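You operate a simulated robot arm through the tools that you are given. There is no shell and no other tool. Be economical: measure what you need, move in short steps, check, and stop when the job is done.

You are at the controls of a simulated robot arm. One attempt, no reset.

TASK
Open the table drawer, put both sprockets from the top of the wooden table away in the inside of the table drawer and shut the drawer again.
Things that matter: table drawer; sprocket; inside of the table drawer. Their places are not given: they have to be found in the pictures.

The check looks at the end state, three seconds after you hand in, the way a careful person would. Anything else that was tipped, shoved, dropped, spilled or broken makes it a failure.

THE ROBOT
A 7-joint arm with a two-finger parallel gripper, fixed in place. Base frame: the origin is at the foot of the arm, x ahead of it, y to its left, z up. Readings come in m, rad, newtons and seconds.
With the tool pointing down near the work surface it reaches from about 0.24 to 0.68 m from the base axis. Its first joint turns from -1.152 to 1.152 rad. Payload 2.4 kg.
The TCP is the grasp point between the finger pads, 0.03 m short of the fingertips. In the tool frame z runs along the fingers and y along their closing line. Largest opening 0.094 m; finger width 0.028, thickness 0.01; the body of the gripper, 0.05 by 0.096 m, starts 0.055 m behind the TCP.
Orientation is that of the tool frame in the base frame, as a unit quaternion [x, y, z, w]. With the fingers straight down and closing along the base's y, the tool's x points along the base's -x, its y along +y and its z along -z.

THE INTERFACE
- The arm moves only by the tool servo_tool. Its argument "increments" is a list of rows, each an object of numbers (a shift or turn left out is 0, a gripper value left out holds the last): "hand": the gripper command, from -1 (shut) to 1 (fully open), values between in proportion; "dx", "dy", "dz": the shift along the tool's x, y, z in cm; "rx", "ry", "rz": the turn, a rotation vector about the tool's x, y, z in rad. In form: [{"hand": .., "dx": .., "dy": .., "dz": .., "rx": .., "ry": .., "rz": ..}, ...]. A call has 1 to 12 rows; each row shifts and turns the commanded pose from where the row before left it, along the tool's axes as they then stand. Each row takes 0.2 s and may step no farther than 0.05 m and 0.15 rad from the row before; otherwise, or with a gripper value out of range, the whole call is refused. A pose out of reach is approached as far as the arm can. The call stops where the force on the tool passes 40 N (or 10 N more than at its start, if that is more) or the arm is blocked; 0.2 s more then pass. Each finger travels about 0.153 m/s and halts on what it meets, pressing with about 42 N; the grip force reading is that of the motor and also rises with nothing between the fingers. The clock runs only during rows and for 0.2 s after the last one: add rows that do not move to give the fingers time. It gives the time, the measured TCP pose, the force on the tool (base axes), the opening and the grip force at its end, in the units of the frame above (readings bear some noise).
- Cameras (640 x 400 px; columns grow to the right, rows downward): "scene" is fixed at [0.0427, 0.4629, 1.4389]; the picture's right is [-0.72, -0.69, 0.00], its down [-0.42, 0.44, -0.80] and it looks along [0.55, -0.57, -0.60] (base axes); focal length 371 px, centre (320, 200). "wrist" rides on the gripper at [-0.037, 0, -0.058] in the tool frame; the picture's right is [0.00, -1.00, 0.00], its down [0.97, 0.00, -0.24] and it looks along [0.24, 0.00, 0.97] (tool axes); focal length 218 px, centre (320, 200).
- get_image(camera): a new picture of that camera. The clock stands still meanwhile.
- pixel_to_xyz(camera, pixels): there is no depth. For up to 12 entries [column, row, z] of the newest picture of that camera ("zoom" is the newest enlarged one), the place [x, y] in the base frame at which the ray of that pixel passes the height z, good to about 0.002 m, but the place of the scene camera against the robot may be out by one fixed shift of up to 0.025 m in any direction. The clock stands still meanwhile.
- inspect(camera, box): a new picture of the part [left, top, right, bottom] of that camera's present view, enlarged. The clock stands still meanwhile.
- hand_in(): hands the job in; it is judged then, once.

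Go step by step. Measure first, check grasps and placings, and put right what went wrong. The budget is 80 turns and 46 pictures, counting those below and the enlarged ones. Unless the task says otherwise, let go and move clear before handing in, and close with one line.

The tools are called after "Request:" as a command line: name --argument value ..., lists and objects as JSON in quotes. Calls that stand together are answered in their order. servo_tool: Moves the arm, as the interface text tells. Its arguments: {"type":"object","properties":{"increments":{"type":"array"}},"required":["increments"]} The other tools are called the same way: get_image (camera) takes a picture; pixel_to_xyz (camera, pixels) gives the place at which the rays of pixels pass given heights; inspect (camera, box) takes an enlarged picture of a part of a camera's view; hand_in () hands the job in.

At the start:

```text
clock: 0.0
eef_pos: [0.3505, 0.03, 1.1015]
ee_rot: [0.0, 1.0, 0.0, 0.0]
ft_force: [0.1, -0.4, 0.5]
finger_gap: 0.0939
gripper_force: 0.1
```

scene: 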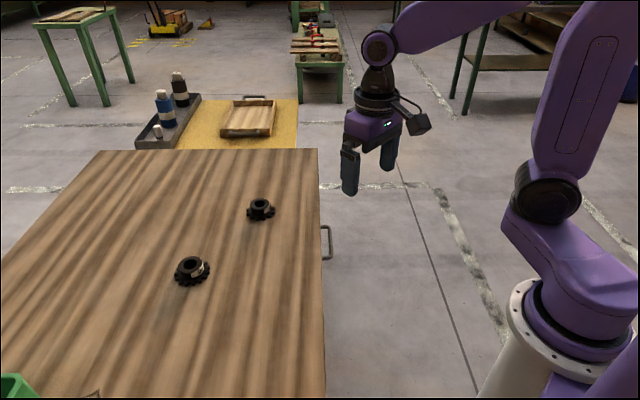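
wrist: 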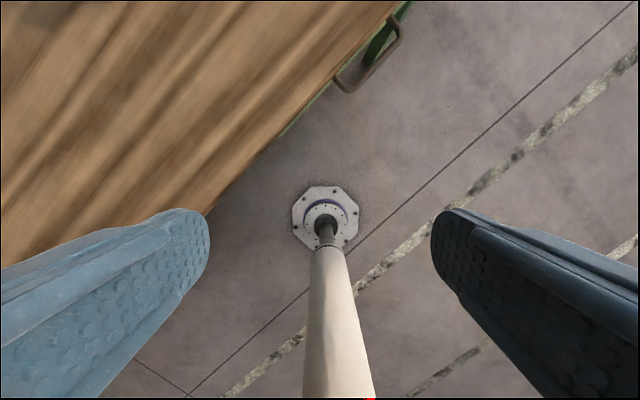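

The scene shows the two sprockets near (192,270) and (260,208), and a drawer handle at the table's right edge near (327,243). I measure these and take enlarged views.

Request:
pixel_to_xyz --camera "scene" --pixels '[[192, 275, 0.86], [260, 212, 0.86], [327, 228, 0.78], [327, 258, 0.78], [318, 150, 0.85], [325, 398, 0.85], [100, 150, 0.85], [192, 265, 0.88], [260, 204, 0.88]]'

Request:
pixel_to_xyz --camera "wrist" --pixels '[[400, 20, 0.78], [345, 90, 0.78], [398, 2, 0.85], [207, 213, 0.85], [335, 78, 0.78]]'

Request:
inspect --camera "scene" --box '[150, 170, 350, 295]'

Request:
inspect --camera "wrist" --box '[240, 0, 440, 125]'

```text
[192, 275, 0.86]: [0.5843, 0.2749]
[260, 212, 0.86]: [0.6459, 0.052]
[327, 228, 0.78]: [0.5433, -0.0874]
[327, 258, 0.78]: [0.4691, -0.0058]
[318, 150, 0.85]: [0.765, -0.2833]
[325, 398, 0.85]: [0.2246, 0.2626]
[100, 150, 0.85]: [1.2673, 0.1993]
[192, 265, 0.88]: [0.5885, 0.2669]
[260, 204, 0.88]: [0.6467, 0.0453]
```

```text
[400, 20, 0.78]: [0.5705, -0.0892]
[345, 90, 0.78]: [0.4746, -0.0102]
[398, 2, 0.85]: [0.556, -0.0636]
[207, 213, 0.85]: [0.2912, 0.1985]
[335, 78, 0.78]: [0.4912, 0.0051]
```

```text
3.20 times, centred on (250, 232) of scene
```

zoom: 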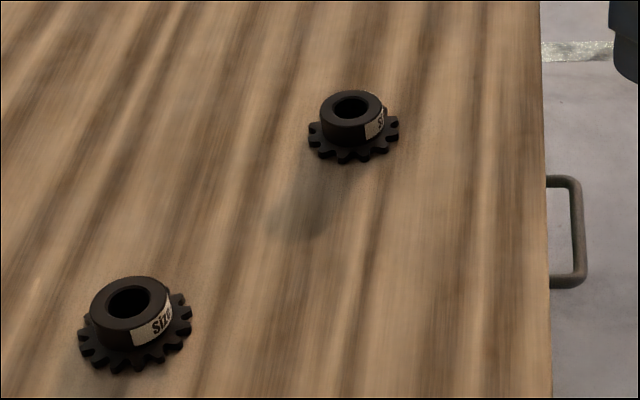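

```text
3.20 times, centred on (340, 62) of wrist
```

zoom: 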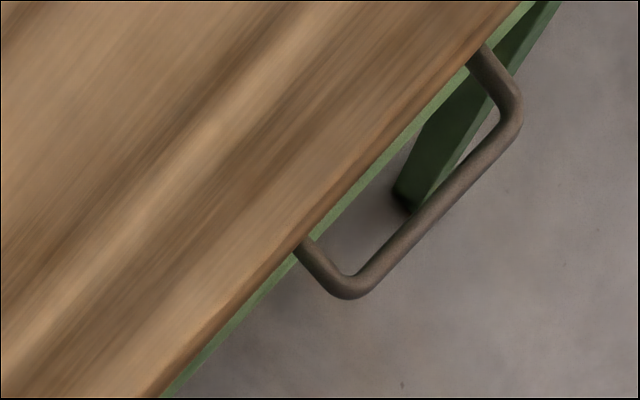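

Both views put the table's front edge along x+y≈0.49, so the drawer should pull towards (-0.7,-0.7). The handle is near (0.51,-0.05). I move above it and turn the closing line across the bar.

Request:
servo_tool --increments '[{"hand": 1, "dx": -3, "dy": -2}, {"dx": -3, "dy": -2}, {"dx": -3, "dy": -2}, {"dx": -3, "dy": -2}, {"rz": 0.131}, {"rz": 0.131}, {"rz": 0.131}, {"rz": 0.131}, {"rz": 0.131}, {"rz": 0.13}, {}]'

Request:
get_image --camera "wrist"

```text
clock: 2.4
eef_pos: [0.4722, -0.0507, 1.1012]
ee_rot: [0.384, 0.923, 0.001, 0.0]
ft_force: [0.1, -0.1, -0.3]
finger_gap: 0.0941
gripper_force: 0.0
```

```text
41 pictures are left
```

wrist: 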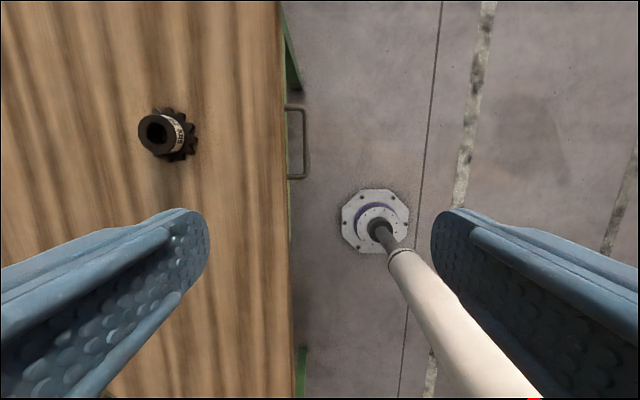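

The edge is now vertical in the wrist view, with the handle bar at column 305, rows 110–178. I compare rays at several heights to find the handle's height.

Request:
pixel_to_xyz --camera "wrist" --pixels '[[305, 108, 0.78], [305, 178, 0.78], [305, 108, 0.7], [305, 178, 0.7], [305, 108, 0.82], [305, 178, 0.82], [285, 143, 0.85], [288, 380, 0.85], [162, 133, 0.88], [170, 135, 0.86]]'

Request:
inspect --camera "wrist" --box '[250, 80, 350, 205]'

```text
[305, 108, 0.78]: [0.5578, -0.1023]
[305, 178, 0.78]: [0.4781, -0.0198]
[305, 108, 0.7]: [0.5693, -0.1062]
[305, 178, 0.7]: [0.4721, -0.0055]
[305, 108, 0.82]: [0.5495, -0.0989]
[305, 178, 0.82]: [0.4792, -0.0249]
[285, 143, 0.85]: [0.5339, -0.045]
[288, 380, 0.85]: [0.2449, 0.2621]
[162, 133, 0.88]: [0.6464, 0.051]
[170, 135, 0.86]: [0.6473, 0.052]
```

```text
3.20 times, centred on (300, 142) of wrist
```

zoom: 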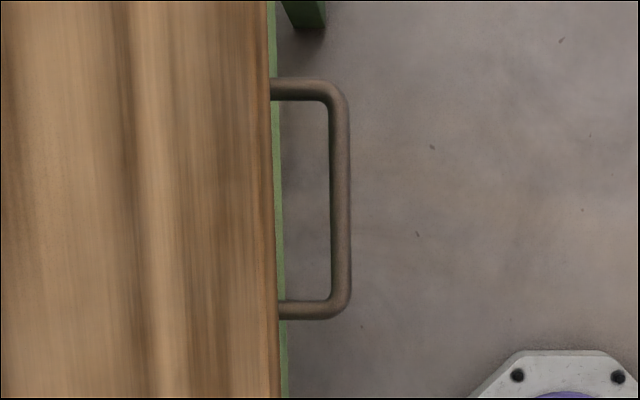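

Triangulating the two wrist views puts the bar centre near (0.522,-0.063,0.744), about 2 cm beyond the table edge. A vertical grip would hit the tabletop. I back off and tilt the tool to approach from the front.

Request:
servo_tool --increments '[{"dx": -1.1, "dy": -2.5, "dz": 3.75}, {"dx": -1.1, "dy": -2.5, "dz": 3.75}, {"dx": -1.1, "dy": -2.5, "dz": 3.75}, {"dx": -1.1, "dy": -2.5, "dz": 3.75}, {"rx": -0.15}, {"rx": -0.15}, {"rx": -0.15}, {"rx": -0.15}, {"rx": -0.15}, {"rx": -0.15}, {"rx": -0.15}, {}]'

Request:
get_image --camera "wrist"

Request:
get_image --camera "scene"

```text
clock: 5.0
eef_pos: [0.432, -0.152, 0.952]
ee_rot: [0.33, 0.8, 0.463, 0.192]
ft_force: [-0.2, 0.0, -1.4]
finger_gap: 0.0939
gripper_force: 0.0
```

```text
39 pictures are left
```

wrist: 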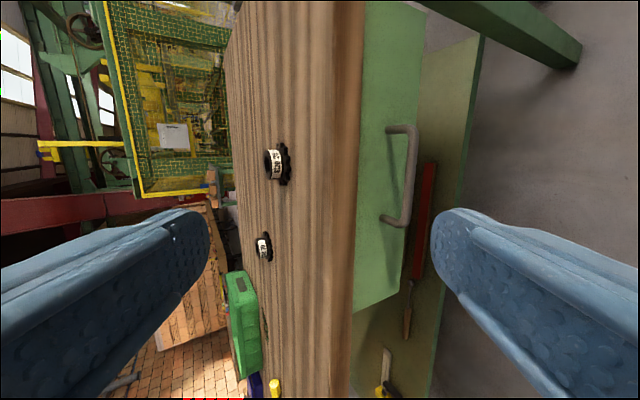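

```text
38 pictures are left
```

scene: 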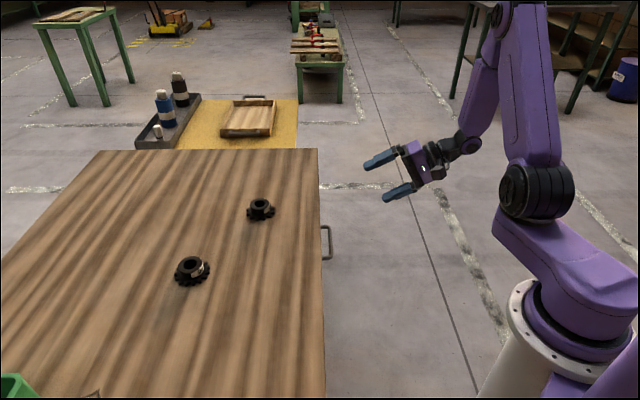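

The wrist view shows the drawer front and handle (bar near (410,176)). Solving gives the bar at z≈0.75 with a 4 cm standoff, and a drawer about 0.41 m wide. I go to a pre-grasp 8 cm back and narrow the fingers.

Request:
servo_tool --increments '[{"hand": -0.1, "dy": -2.8}, {"dy": -2.8, "dz": 2}, {"dy": -2.8, "dz": 3}, {"dy": -2.8, "dz": 3}, {"dz": 3.8}, {}]'

Request:
get_image --camera "wrist"

```text
clock: 6.4
eef_pos: [0.4652, -0.1193, 0.7975]
ee_rot: [0.331, 0.8, 0.463, 0.192]
ft_force: [-0.1, 0.1, 0.3]
finger_gap: 0.0423
gripper_force: 0.1
```

```text
37 pictures are left
```

wrist: 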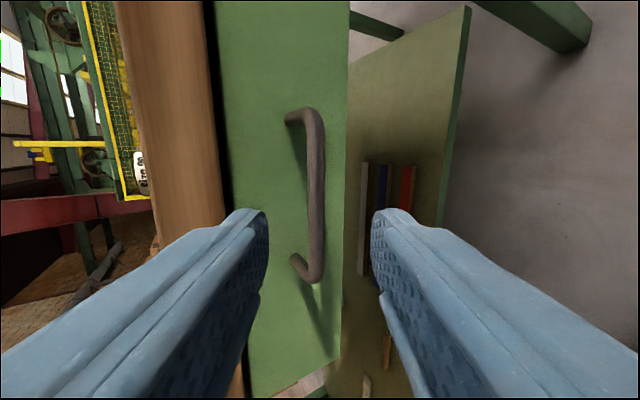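

The bar (column 315) is centred between the fingers. I advance 7.8 cm, then close.

Request:
servo_tool --increments '[{"dz": 2}, {"dz": 2}, {"dz": 2}, {"dz": 1.8}, {}]'

Request:
get_image --camera "wrist"

```text
clock: 7.6
eef_pos: [0.5128, -0.0701, 0.7566]
ee_rot: [0.332, 0.8, 0.462, 0.191]
ft_force: [-0.5, -0.3, 0.8]
finger_gap: 0.0422
gripper_force: 0.1
```

```text
36 pictures are left
```

wrist: 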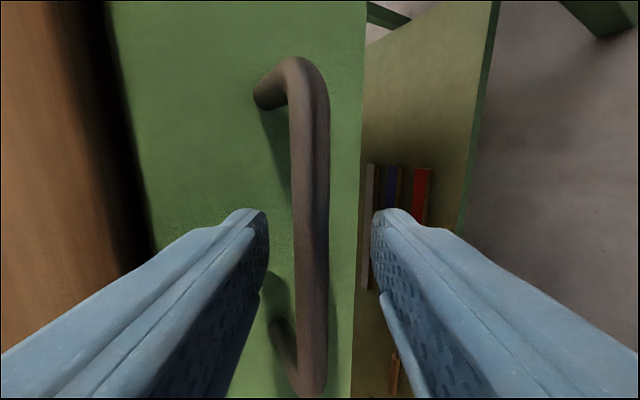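

The bar lies between the fingers. I close on it.

Request:
servo_tool --increments '[{"hand": -1}, {}, {}]'

```text
clock: 8.4
eef_pos: [0.5136, -0.0694, 0.7589]
ee_rot: [0.33, 0.798, 0.466, 0.194]
ft_force: [-1.1, 0.6, 31.8]
finger_gap: 0.0116
gripper_force: 44.9
```

Gripped (gap 0.0116), with a 32 N vertical load from a slight offset. I relieve it and pull out along the outward normal.

Request:
servo_tool --increments '[{"dy": 0.2, "dz": -0.1}, {}, {"dz": -0.87, "dy": -0.5}, {"dz": -1.3, "dy": -0.75}, {"dz": -1.3, "dy": -0.75}, {}]'

```text
clock: 9.8
eef_pos: [0.4842, -0.0986, 0.7602]
ee_rot: [0.33, 0.799, 0.464, 0.192]
ft_force: [0.3, -0.5, 18.8]
finger_gap: 0.0117
gripper_force: 44.9
```

The tool moved out 4 cm with the grip kept. I continue pulling.

Request:
servo_tool --increments '[{"dy": 0.1}, {"dz": -1.73, "dy": -1.0}, {"dz": -1.73, "dy": -1.0}, {"dz": -1.73, "dy": -1.0}, {"dz": -1.73, "dy": -1.0}, {}]'

Request:
get_image --camera "scene"

```text
clock: 11.2
eef_pos: [0.4283, -0.1557, 0.7595]
ee_rot: [0.33, 0.801, 0.462, 0.191]
ft_force: [2.2, -2.8, 4.2]
finger_gap: 0.0116
gripper_force: 45.0
```

```text
35 pictures are left
```

scene: 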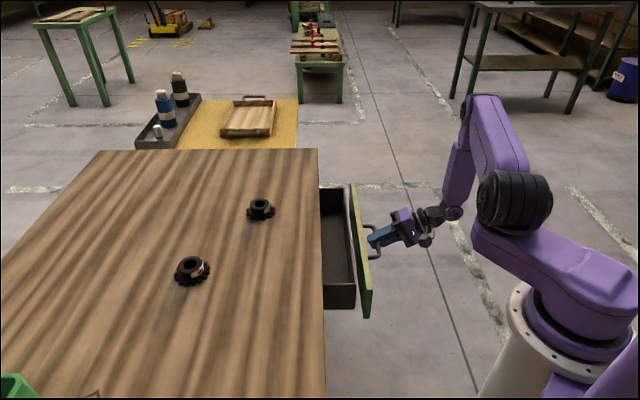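

The drawer is open about 12 cm and its inside shows at column 338. I pull about 8 cm more.

Request:
servo_tool --increments '[{"dz": -1.73, "dy": -1.0}, {"dz": -1.73, "dy": -1.0}, {"dz": -1.73, "dy": -1.0}, {"dz": -1.73, "dy": -1.0}, {}]'

Request:
get_image --camera "scene"

```text
clock: 12.4
eef_pos: [0.3704, -0.2119, 0.7604]
ee_rot: [0.332, 0.799, 0.463, 0.192]
ft_force: [0.3, -1.2, 0.0]
finger_gap: 0.0117
gripper_force: 45.4
```

```text
34 pictures are left
```

scene: 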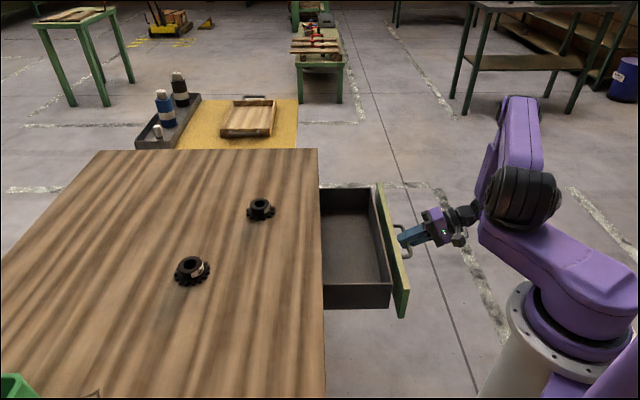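

The drawer is open 20 cm, which is enough room. I open the fingers a little, back off and rise.

Request:
servo_tool --increments '[{"hand": -0.1}, {}, {"dz": -2}, {"dz": -2}, {"dz": -3}, {"dz": -2, "dy": 3.4}, {"dz": -2, "dy": 3.4}, {"dz": -2, "dy": 3.4}, {"dz": -2, "dy": 3.4}, {"dz": -2, "dy": 3.4}, {"dz": -2, "dy": 3.4}, {}]'

```text
clock: 15.0
eef_pos: [0.3272, -0.257, 1.0301]
ee_rot: [0.331, 0.8, 0.463, 0.191]
ft_force: [0.4, 0.0, -0.2]
finger_gap: 0.0424
gripper_force: 0.1
```

Clear of the handle. I turn the tool back upright and start moving towards the nearer sprocket.

Request:
servo_tool --increments '[{"hand": 1, "rx": 0.15}, {"rx": 0.15}, {"rx": 0.15}, {"rx": 0.15}, {"rx": 0.15}, {"rx": 0.15}, {"rx": 0.15}, {"dy": 4.5}, {"dy": 4.5}, {"dy": 4.5}, {"dy": 4.5}, {}]'

Request:
get_image --camera "wrist"

```text
clock: 17.6
eef_pos: [0.4559, -0.1303, 1.0309]
ee_rot: [0.382, 0.924, 0.0, -0.001]
ft_force: [0.1, 0.1, -0.3]
finger_gap: 0.094
gripper_force: 0.0
```

```text
33 pictures are left
```

wrist: 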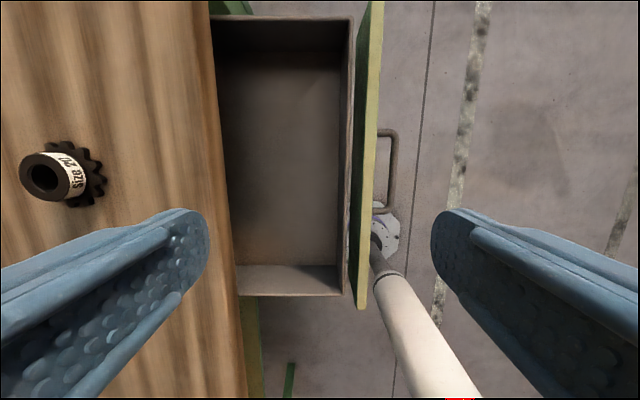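

The drawer interior is in view (columns 225–345, rows 25–290) and the sprocket is near (60,175). I measure both.

Request:
pixel_to_xyz --camera "wrist" --pixels '[[348, 22, 0.79], [345, 294, 0.79], [340, 50, 0.72], [337, 265, 0.72], [233, 266, 0.72], [237, 296, 0.81], [40, 178, 0.885], [85, 172, 0.855], [60, 210, 0.855], [75, 142, 0.855], [362, 305, 0.8]]'

Request:
inspect --camera "wrist" --box '[0, 110, 160, 210]'

```text
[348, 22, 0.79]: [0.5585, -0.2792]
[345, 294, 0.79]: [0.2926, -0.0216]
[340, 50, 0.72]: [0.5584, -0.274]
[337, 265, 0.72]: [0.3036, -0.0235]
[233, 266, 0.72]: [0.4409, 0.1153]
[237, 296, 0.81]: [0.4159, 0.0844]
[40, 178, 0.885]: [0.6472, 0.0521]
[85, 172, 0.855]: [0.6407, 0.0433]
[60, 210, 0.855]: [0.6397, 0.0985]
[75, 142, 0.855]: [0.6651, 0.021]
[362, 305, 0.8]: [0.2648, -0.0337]
```

```text
4.00 times, centred on (80, 160) of wrist
```

zoom: 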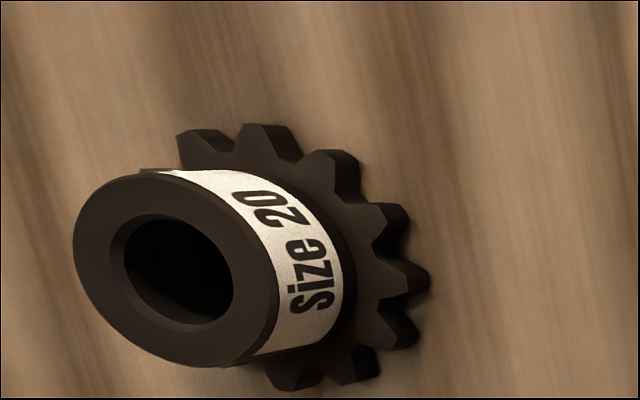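

The drawer interior spans roughly n 0.19–0.35, wide enough. I move directly above the first sprocket for a better measurement.

Request:
servo_tool --increments '[{"dy": 4.4}, {"dy": 4.4}, {"dy": 4.4}, {"dy": 4.4}, {"dy": 4.4}, {"dy": 4.4, "dx": -0.6}, {}]'

Request:
get_image --camera "wrist"

```text
clock: 19.2
eef_pos: [0.6452, 0.0516, 1.0321]
ee_rot: [0.383, 0.924, 0.0, 0.001]
ft_force: [0.5, 0.1, 0.1]
finger_gap: 0.0938
gripper_force: 0.0
```

```text
31 pictures are left
```

wrist: 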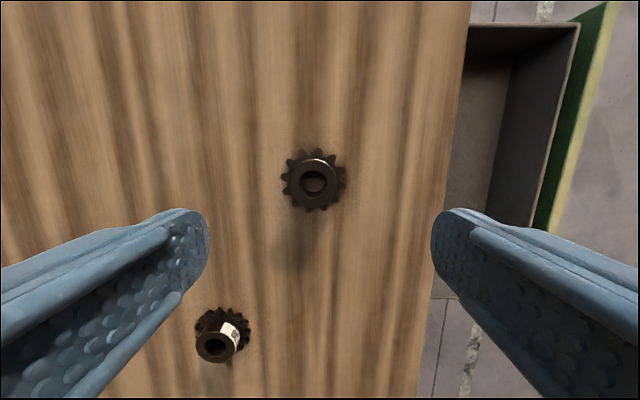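

Request:
inspect --camera "wrist" --box '[264, 140, 360, 215]'

Request:
pixel_to_xyz --camera "wrist" --pixels '[[313, 184, 0.88], [313, 180, 0.86], [281, 180, 0.86], [346, 180, 0.86], [215, 343, 0.88], [222, 330, 0.86]]'

```text
5.33 times, centred on (312, 178) of wrist
```

zoom: 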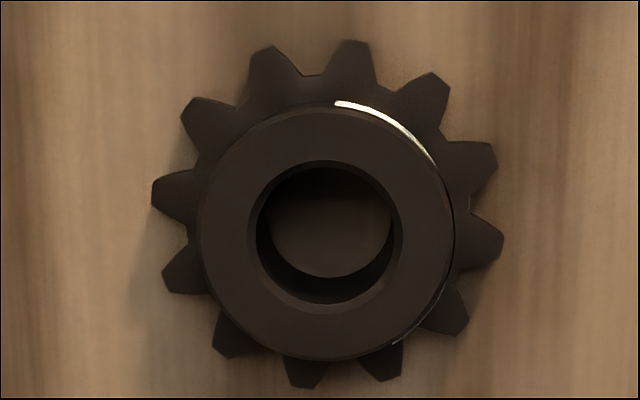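

```text
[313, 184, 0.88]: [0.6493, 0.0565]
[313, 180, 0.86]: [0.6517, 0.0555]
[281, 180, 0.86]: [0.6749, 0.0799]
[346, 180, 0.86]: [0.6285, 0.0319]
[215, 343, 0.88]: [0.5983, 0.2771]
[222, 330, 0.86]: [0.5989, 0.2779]
```

The sprocket stands hub-up: gear about 6.7 cm, hub about 4.7 cm wide, top near z 0.88, centre near n=0.499. I shift 6 mm and descend to grip the hub.

Request:
servo_tool --increments '[{"dy": 0.6}, {"dz": 4}, {"dz": 4}, {"dz": 3}, {}]'

Request:
get_image --camera "wrist"

```text
clock: 20.4
eef_pos: [0.6497, 0.0585, 0.9216]
ee_rot: [0.383, 0.924, 0.0, -0.001]
ft_force: [-1.2, -0.4, -0.5]
finger_gap: 0.0939
gripper_force: 0.1
```

```text
29 pictures are left
```

wrist: 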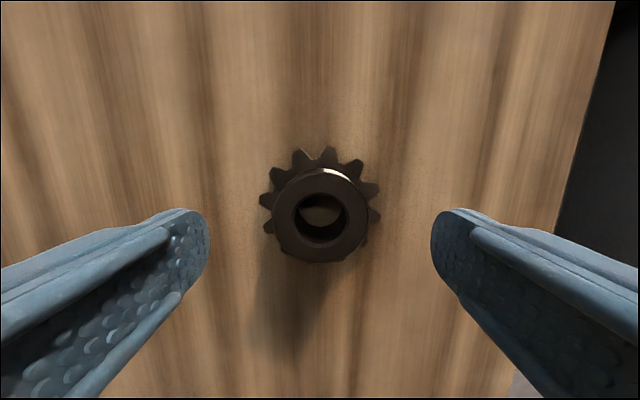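

The hub is centred across the fingers (column 321) but 5 mm off along tool x. I correct this, descend the last 2.6 cm and close.

Request:
servo_tool --increments '[{"dx": -0.5, "dz": 0.5}, {"dz": 1.1}, {"dz": 1.0}, {}, {"hand": -1}, {}, {}, {}]'

Request:
get_image --camera "wrist"

```text
clock: 22.2
eef_pos: [0.6523, 0.0542, 0.895]
ee_rot: [0.383, 0.924, -0.001, 0.0]
ft_force: [0.1, -0.4, -0.2]
finger_gap: 0.0468
gripper_force: 41.7
```

```text
28 pictures are left
```

wrist: 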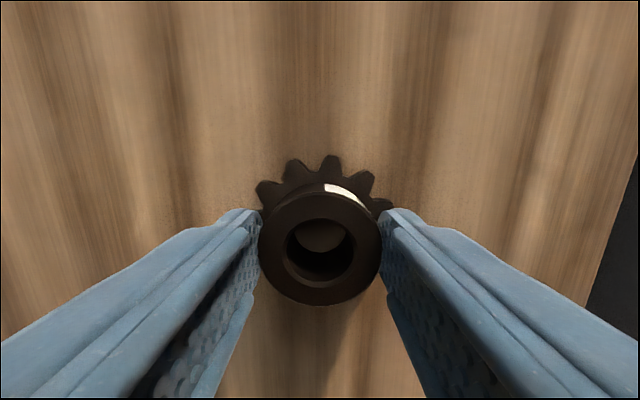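

Gripped on the hub (gap 0.0468). I lift and carry it over the open drawer.

Request:
servo_tool --increments '[{"dz": -2}, {"dz": -4}, {"dz": -4}, {"dy": -4, "dx": -1.1}, {"dy": -4, "dx": -1.1}, {"dy": -4, "dx": -1.1}, {"dy": -4, "dx": -1.1}, {"dy": -4, "dx": -1.1}, {"dy": -3.7, "dx": -1}, {}]'

Request:
get_image --camera "wrist"

Request:
get_image --camera "scene"

```text
clock: 24.4
eef_pos: [0.5304, -0.1598, 0.9946]
ee_rot: [0.381, 0.924, 0.0, 0.0]
ft_force: [1.0, -0.6, -2.2]
finger_gap: 0.0468
gripper_force: 42.4
```

```text
27 pictures are left
```

wrist: 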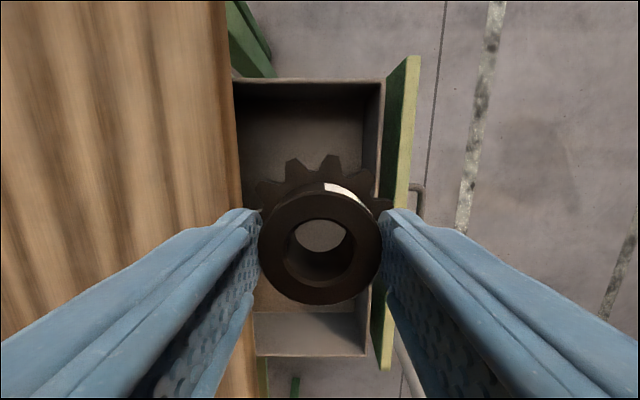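

```text
26 pictures are left
```

scene: 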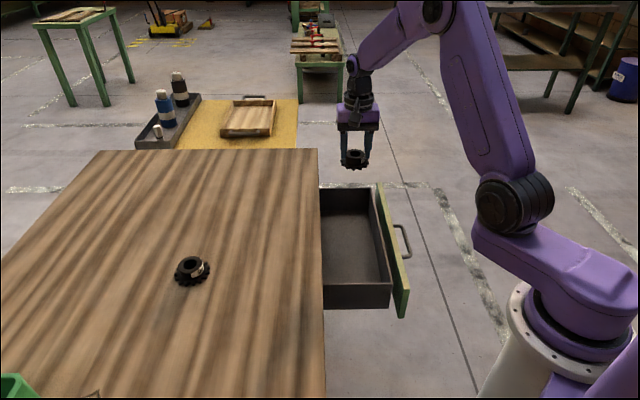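

The sprocket hangs over the drawer. I measure the drawer walls around it (front wall rim at column 380, side rims at rows 80 and 355).

Request:
pixel_to_xyz --camera "wrist" --pixels '[[383, 82, 0.79], [366, 356, 0.79], [365, 100, 0.72], [360, 312, 0.72], [236, 82, 0.79], [226, 82, 0.85]]'

```text
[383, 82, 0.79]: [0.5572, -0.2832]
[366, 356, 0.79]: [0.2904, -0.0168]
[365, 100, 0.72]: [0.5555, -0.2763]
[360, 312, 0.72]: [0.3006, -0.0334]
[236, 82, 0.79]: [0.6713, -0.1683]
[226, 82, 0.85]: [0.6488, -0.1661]
```

Walls: front at n≈0.194, table edge at n≈0.341, sides at t -0.59 and -0.23, so the sprocket at n=0.262, t=-0.488 fits. I lower it in.

Request:
servo_tool --increments '[{"dz": 4}, {"dz": 4}, {"dz": 4}, {"dz": 4}, {"dz": 3}, {}]'

Request:
get_image --camera "scene"

```text
clock: 25.8
eef_pos: [0.5324, -0.1598, 0.8046]
ee_rot: [0.382, 0.924, 0.0, 0.0]
ft_force: [0.0, -0.4, -1.8]
finger_gap: 0.0467
gripper_force: 42.0
```

```text
25 pictures are left
```

scene: 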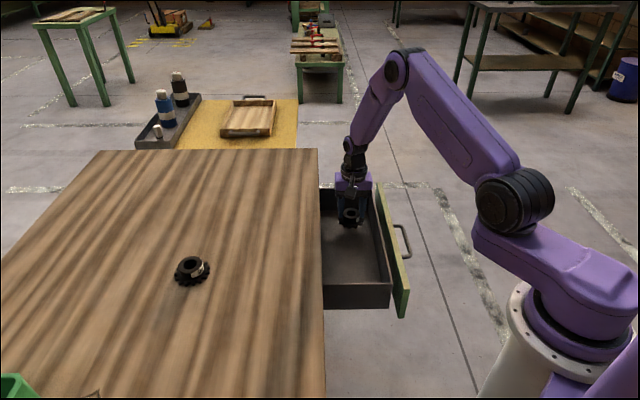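

Still free at z=0.805, with the sprocket inside the walls. I continue down in small steps until it touches.

Request:
servo_tool --increments '[{"dz": 1}, {"dz": 1}, {"dz": 0.5}, {"dz": 0.5}, {"dz": 0.5}, {}]'

```text
clock: 27.2
eef_pos: [0.5323, -0.1593, 0.7694]
ee_rot: [0.382, 0.924, 0.0, -0.001]
ft_force: [0.8, -0.5, -1.8]
finger_gap: 0.0466
gripper_force: 42.3
```

Request:
servo_tool --increments '[{"dz": 0.4}, {"dz": 0.4}, {"dz": 0.3}, {"dz": 0.3}, {}]'

Request:
get_image --camera "wrist"

```text
clock: 28.4
eef_pos: [0.5322, -0.1599, 0.7564]
ee_rot: [0.382, 0.924, 0.0, 0.003]
ft_force: [-3.9, 5.1, 35.4]
finger_gap: 0.047
gripper_force: 41.9
```

```text
24 pictures are left
```

wrist: 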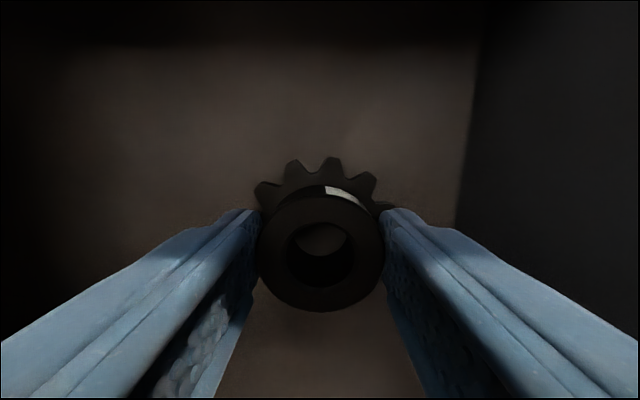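

Contact with the drawer floor (35 N up at z=0.756). I ease off, open to about 7 cm and lift straight out.

Request:
servo_tool --increments '[{"dz": -0.15}, {"hand": 0.45}, {}, {"dz": -1}, {"dz": -3}, {"dz": -4}, {"dz": -5}, {"dz": -5}, {"dz": -5}, {}]'

Request:
get_image --camera "wrist"

```text
clock: 30.6
eef_pos: [0.531, -0.158, 0.9881]
ee_rot: [0.383, 0.924, -0.001, 0.0]
ft_force: [-0.3, 0.7, 0.0]
finger_gap: 0.0684
gripper_force: 0.1
```

```text
23 pictures are left
```

wrist: 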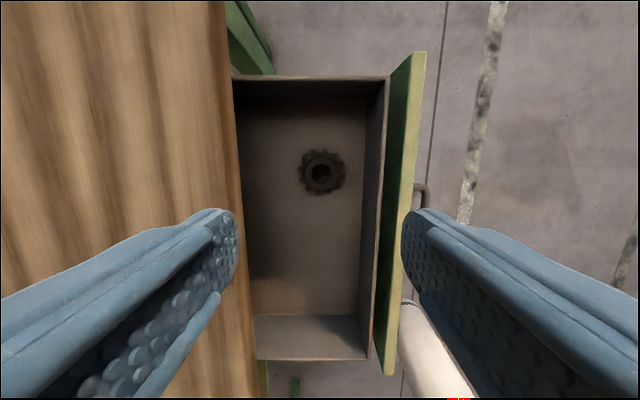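

The first sprocket lies flat in the drawer at (322,172). I go to the second one near (0.598,0.277).

Request:
servo_tool --increments '[{"hand": 1, "dz": -4}, {"dy": 3.9, "dx": 2.85}, {"dy": 3.9, "dx": 2.85}, {"dy": 3.9, "dx": 2.85}, {"dy": 3.9, "dx": 2.85}, {"dy": 3.9, "dx": 2.85}, {"dy": 3.9, "dx": 2.85}, {"dy": 3.9, "dx": 2.85}, {"dy": 3.9, "dx": 2.85}, {"dy": 3.9, "dx": 2.85}, {}]'

Request:
get_image --camera "wrist"

```text
clock: 33.0
eef_pos: [0.5951, 0.2703, 1.0269]
ee_rot: [0.383, 0.924, 0.0, 0.0]
ft_force: [-0.8, 0.2, -0.9]
finger_gap: 0.0939
gripper_force: 0.1
```

```text
22 pictures are left
```

wrist: 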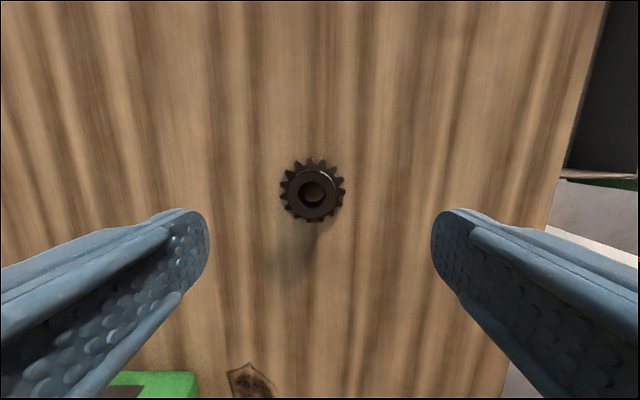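

Request:
pixel_to_xyz --camera "wrist" --pixels '[[312, 193, 0.88], [313, 189, 0.858]]'

```text
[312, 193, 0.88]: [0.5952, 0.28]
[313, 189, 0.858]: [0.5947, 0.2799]
```

The second sprocket is 7 mm off along n and about 5 mm along t. I correct and descend most of the way.

Request:
servo_tool --increments '[{"dy": 0.65, "dx": 0.5}, {"dz": 4}, {"dz": 4}, {"dz": 2.5}, {}]'

Request:
get_image --camera "wrist"

```text
clock: 34.2
eef_pos: [0.598, 0.2769, 0.9214]
ee_rot: [0.383, 0.924, 0.0, 0.0]
ft_force: [0.0, 0.6, -0.4]
finger_gap: 0.0941
gripper_force: 0.1
```

```text
21 pictures are left
```

wrist: 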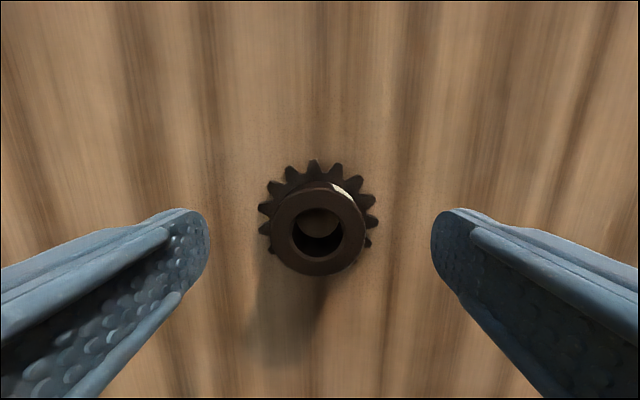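

The hub is well centred at (318,230). Last 2.6 cm down, then close.

Request:
servo_tool --increments '[{"dx": 0.2, "dz": 0.5, "dy": 0.1}, {"dz": 1.1}, {"dz": 1.0}, {}, {"hand": -1}, {}, {}, {}]'

Request:
get_image --camera "wrist"

```text
clock: 36.0
eef_pos: [0.5968, 0.2776, 0.8964]
ee_rot: [0.383, 0.924, 0.0, 0.0]
ft_force: [0.5, -0.1, 0.2]
finger_gap: 0.0457
gripper_force: 41.9
```

```text
20 pictures are left
```

wrist: 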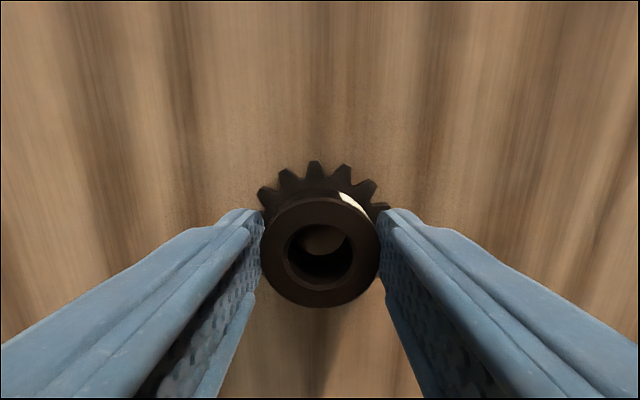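

Gripped (gap 0.0457). I lift and carry it to the drawer beside the first one, at t≈-0.35.

Request:
servo_tool --increments '[{"dz": -2}, {"dz": -4.5}, {"dz": -4.5}, {"dy": -4.43, "dx": -1.55}, {"dy": -4.43, "dx": -1.55}, {"dy": -4.43, "dx": -1.55}, {"dy": -4.43, "dx": -1.55}, {"dy": -4.43, "dx": -1.55}, {"dy": -4.43, "dx": -1.55}, {"dy": -4.43, "dx": -1.55}, {"dy": -4.43, "dx": -1.55}, {}]'

Request:
get_image --camera "wrist"

```text
clock: 38.6
eef_pos: [0.435, -0.0582, 1.0074]
ee_rot: [0.382, 0.924, 0.001, 0.0]
ft_force: [0.2, 0.1, -2.0]
finger_gap: 0.0455
gripper_force: 41.9
```

```text
19 pictures are left
```

wrist: 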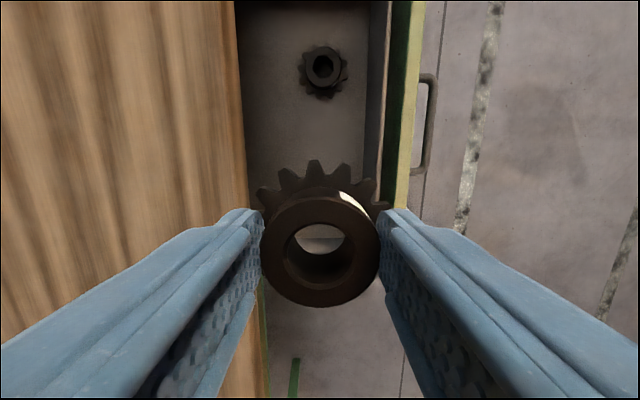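

In position at n=0.266, t=-0.349, with the first sprocket visible at (322,68). I lower to the floor height found before.

Request:
servo_tool --increments '[{"dz": 4}, {"dz": 4}, {"dz": 4}, {"dz": 4}, {"dz": 4}, {"dz": 2}, {"dz": 1}, {"dz": 0.7}, {"dz": 0.4}, {"dz": 0.3}, {"dz": 0.3}, {}]'

```text
clock: 41.2
eef_pos: [0.4359, -0.0586, 0.7609]
ee_rot: [0.382, 0.924, 0.0, 0.002]
ft_force: [-1.9, 1.9, 35.8]
finger_gap: 0.046
gripper_force: 41.7
```

Contact with the floor (36 N at z=0.761). I ease off, release and rise.

Request:
servo_tool --increments '[{"dz": -0.15}, {"hand": 0.45}, {}, {"dz": -1}, {"dz": -3}, {"dz": -4}, {"dz": -5}, {"dz": -5}, {"dz": -5}, {"dz": -4}, {}]'

Request:
get_image --camera "wrist"

Request:
get_image --camera "scene"

```text
clock: 43.6
eef_pos: [0.4347, -0.0591, 1.0327]
ee_rot: [0.382, 0.924, 0.0, 0.001]
ft_force: [0.6, 0.6, -0.2]
finger_gap: 0.0681
gripper_force: 0.1
```

```text
18 pictures are left
```

wrist: 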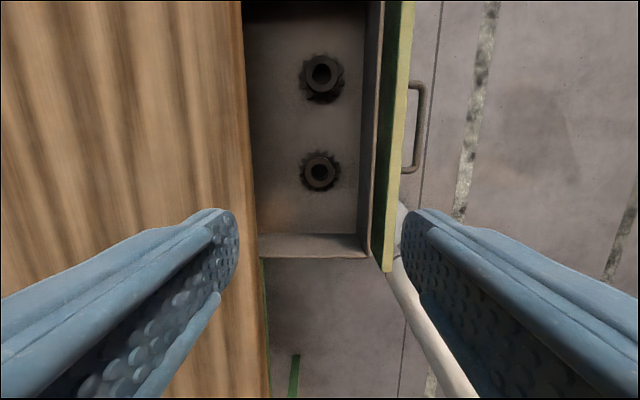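

```text
17 pictures are left
```

scene: 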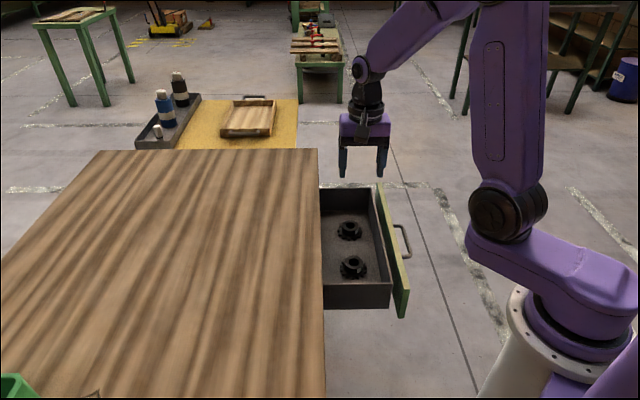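

Both sprockets lie flat in the drawer. I retrace my way to the handle: out to n=0.05, tilt 60° and fingers to 4 cm.

Request:
servo_tool --increments '[{"hand": -0.1, "dy": -4.3, "dx": -1.28}, {"dy": -4.3, "dx": -1.28}, {"dy": -4.3, "dx": -1.28}, {"dy": -4.3, "dx": -1.28}, {"dy": -4.3, "dx": -1.28}, {"rx": -0.15}, {"rx": -0.15}, {"rx": -0.15}, {"rx": -0.15}, {"rx": -0.15}, {"rx": -0.15}, {"rx": -0.15}]'

```text
clock: 46.2
eef_pos: [0.3277, -0.2565, 1.0309]
ee_rot: [0.33, 0.799, 0.465, 0.192]
ft_force: [0.0, 0.0, 0.9]
finger_gap: 0.0423
gripper_force: 0.0
```

The pose matches the earlier retreat point. I descend in front of the handle and check the view.

Request:
servo_tool --increments '[{"dz": 2, "dy": -3.4}, {"dz": 2, "dy": -3.4}, {"dz": 2, "dy": -3.4}, {"dz": 2, "dy": -3.4}, {"dz": 2, "dy": -3.4}, {"dz": 2, "dy": -3.4}, {}]'

Request:
get_image --camera "wrist"

```text
clock: 47.8
eef_pos: [0.33, -0.2551, 0.7951]
ee_rot: [0.33, 0.8, 0.463, 0.191]
ft_force: [0.3, -0.4, 0.3]
finger_gap: 0.0423
gripper_force: 0.0
```

```text
16 pictures are left
```

wrist: 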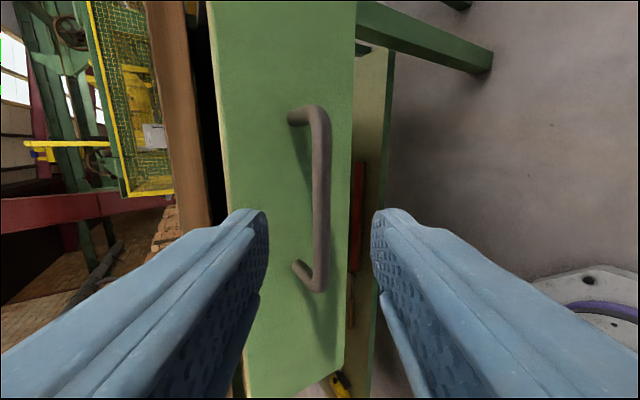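

The bar is centred at column 320. I advance 7 cm and grip it.

Request:
servo_tool --increments '[{"dz": 2}, {"dz": 2}, {"dz": 2}, {"dz": 1}, {}, {"hand": -1}, {}, {}]'

```text
clock: 49.6
eef_pos: [0.3729, -0.2112, 0.7592]
ee_rot: [0.329, 0.801, 0.462, 0.192]
ft_force: [1.0, -0.4, -11.2]
finger_gap: 0.0117
gripper_force: 44.9
```

Gripped. I push the drawer inwards; it needs about 20 cm.

Request:
servo_tool --increments '[{"dz": 0.87, "dy": 0.5}, {"dz": 1.73, "dy": 1.0}, {"dz": 1.73, "dy": 1.0}, {"dz": 1.73, "dy": 1.0}, {"dz": 1.73, "dy": 1.0}, {"dz": 1.73, "dy": 1.0}, {"dz": 1.73, "dy": 1.0}, {"dz": 1.73, "dy": 1.0}, {}]'

```text
clock: 51.6
eef_pos: [0.4795, -0.1058, 0.7593]
ee_rot: [0.332, 0.8, 0.461, 0.192]
ft_force: [4.9, -4.9, -25.0]
finger_gap: 0.0118
gripper_force: 45.0
```

The drawer follows; 5 cm remain. I relieve the vertical load and finish slowly.

Request:
servo_tool --increments '[{"dy": -0.13}, {"dz": 1.3, "dy": 0.75}, {"dz": 1.3, "dy": 0.75}, {"dz": 0.87, "dy": 0.5}, {"dz": 0.43, "dy": 0.25}, {"dz": 0.43, "dy": 0.25}, {}]'

Request:
get_image --camera "scene"

```text
clock: 53.2
eef_pos: [0.5139, -0.0698, 0.7592]
ee_rot: [0.33, 0.8, 0.463, 0.192]
ft_force: [2.2, -1.6, -10.8]
finger_gap: 0.0118
gripper_force: 45.2
```

```text
15 pictures are left
```

scene: 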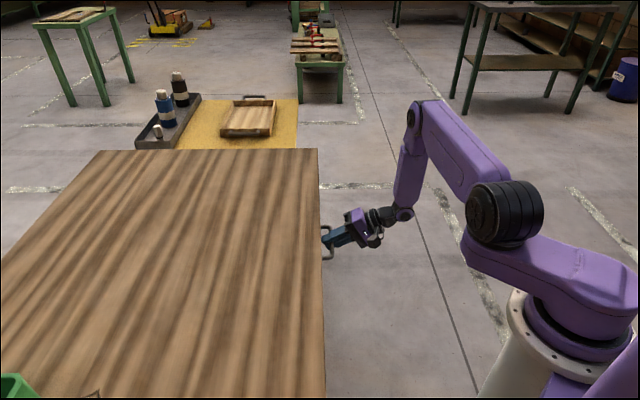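

The TCP is back at its starting n (0.314), but this grip sits about 2 mm deeper. I press a few mm more until a stop is felt.

Request:
servo_tool --increments '[{"dz": 0.17, "dy": 0.1}, {"dz": 0.17, "dy": 0.1}, {"dz": 0.17, "dy": 0.1}, {}]'

```text
clock: 54.4
eef_pos: [0.5159, -0.0696, 0.7605]
ee_rot: [0.331, 0.8, 0.463, 0.19]
ft_force: [-8.1, -2.3, 5.2]
finger_gap: 0.0117
gripper_force: 45.6
stopped in row 4: the force on the tool passed its limit (the readings are from after the stop); the commanded pose is now the measured one
```

The stop was reached (force limit, n≈0.3156). I release and back off the same way, then check.

Request:
servo_tool --increments '[{"hand": -0.1}, {}, {"dz": -2}, {"dz": -2}, {"dz": -3}, {"dz": -3}, {"dz": -2, "dy": 3.4}, {"dz": -2, "dy": 3.4}, {"dz": -2, "dy": 3.4}, {}]'

Request:
get_image --camera "wrist"

Request:
get_image --camera "scene"

```text
clock: 56.6
eef_pos: [0.456, -0.1291, 0.926]
ee_rot: [0.332, 0.8, 0.463, 0.191]
ft_force: [-0.7, 0.0, 0.1]
finger_gap: 0.0423
gripper_force: 0.1
```

```text
14 pictures are left
```

wrist: 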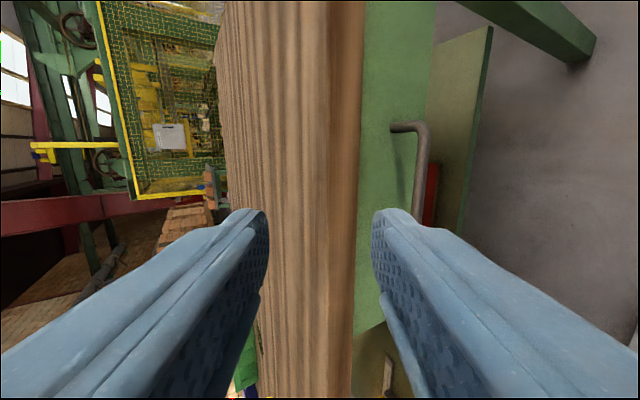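

```text
13 pictures are left
```

scene: 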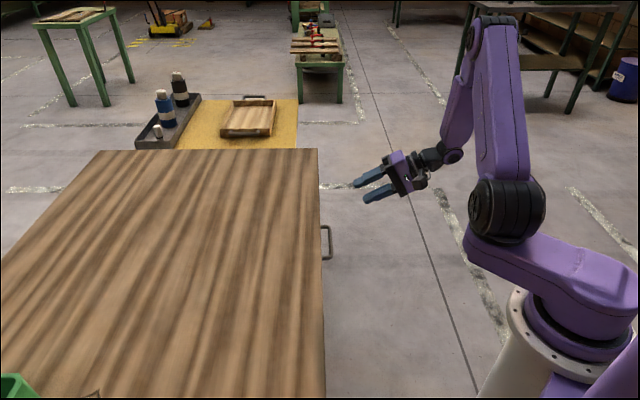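

The drawer is shut: the handle at (327,243) is back in its starting place. The tabletop is empty, nothing else has moved and the gripper is clear, so I hand in.

Request:
hand_in

```text
The job is handed in.
```

Both sprockets are lying flat inside the table drawer, the drawer is shut, and the gripper is clear of the table.
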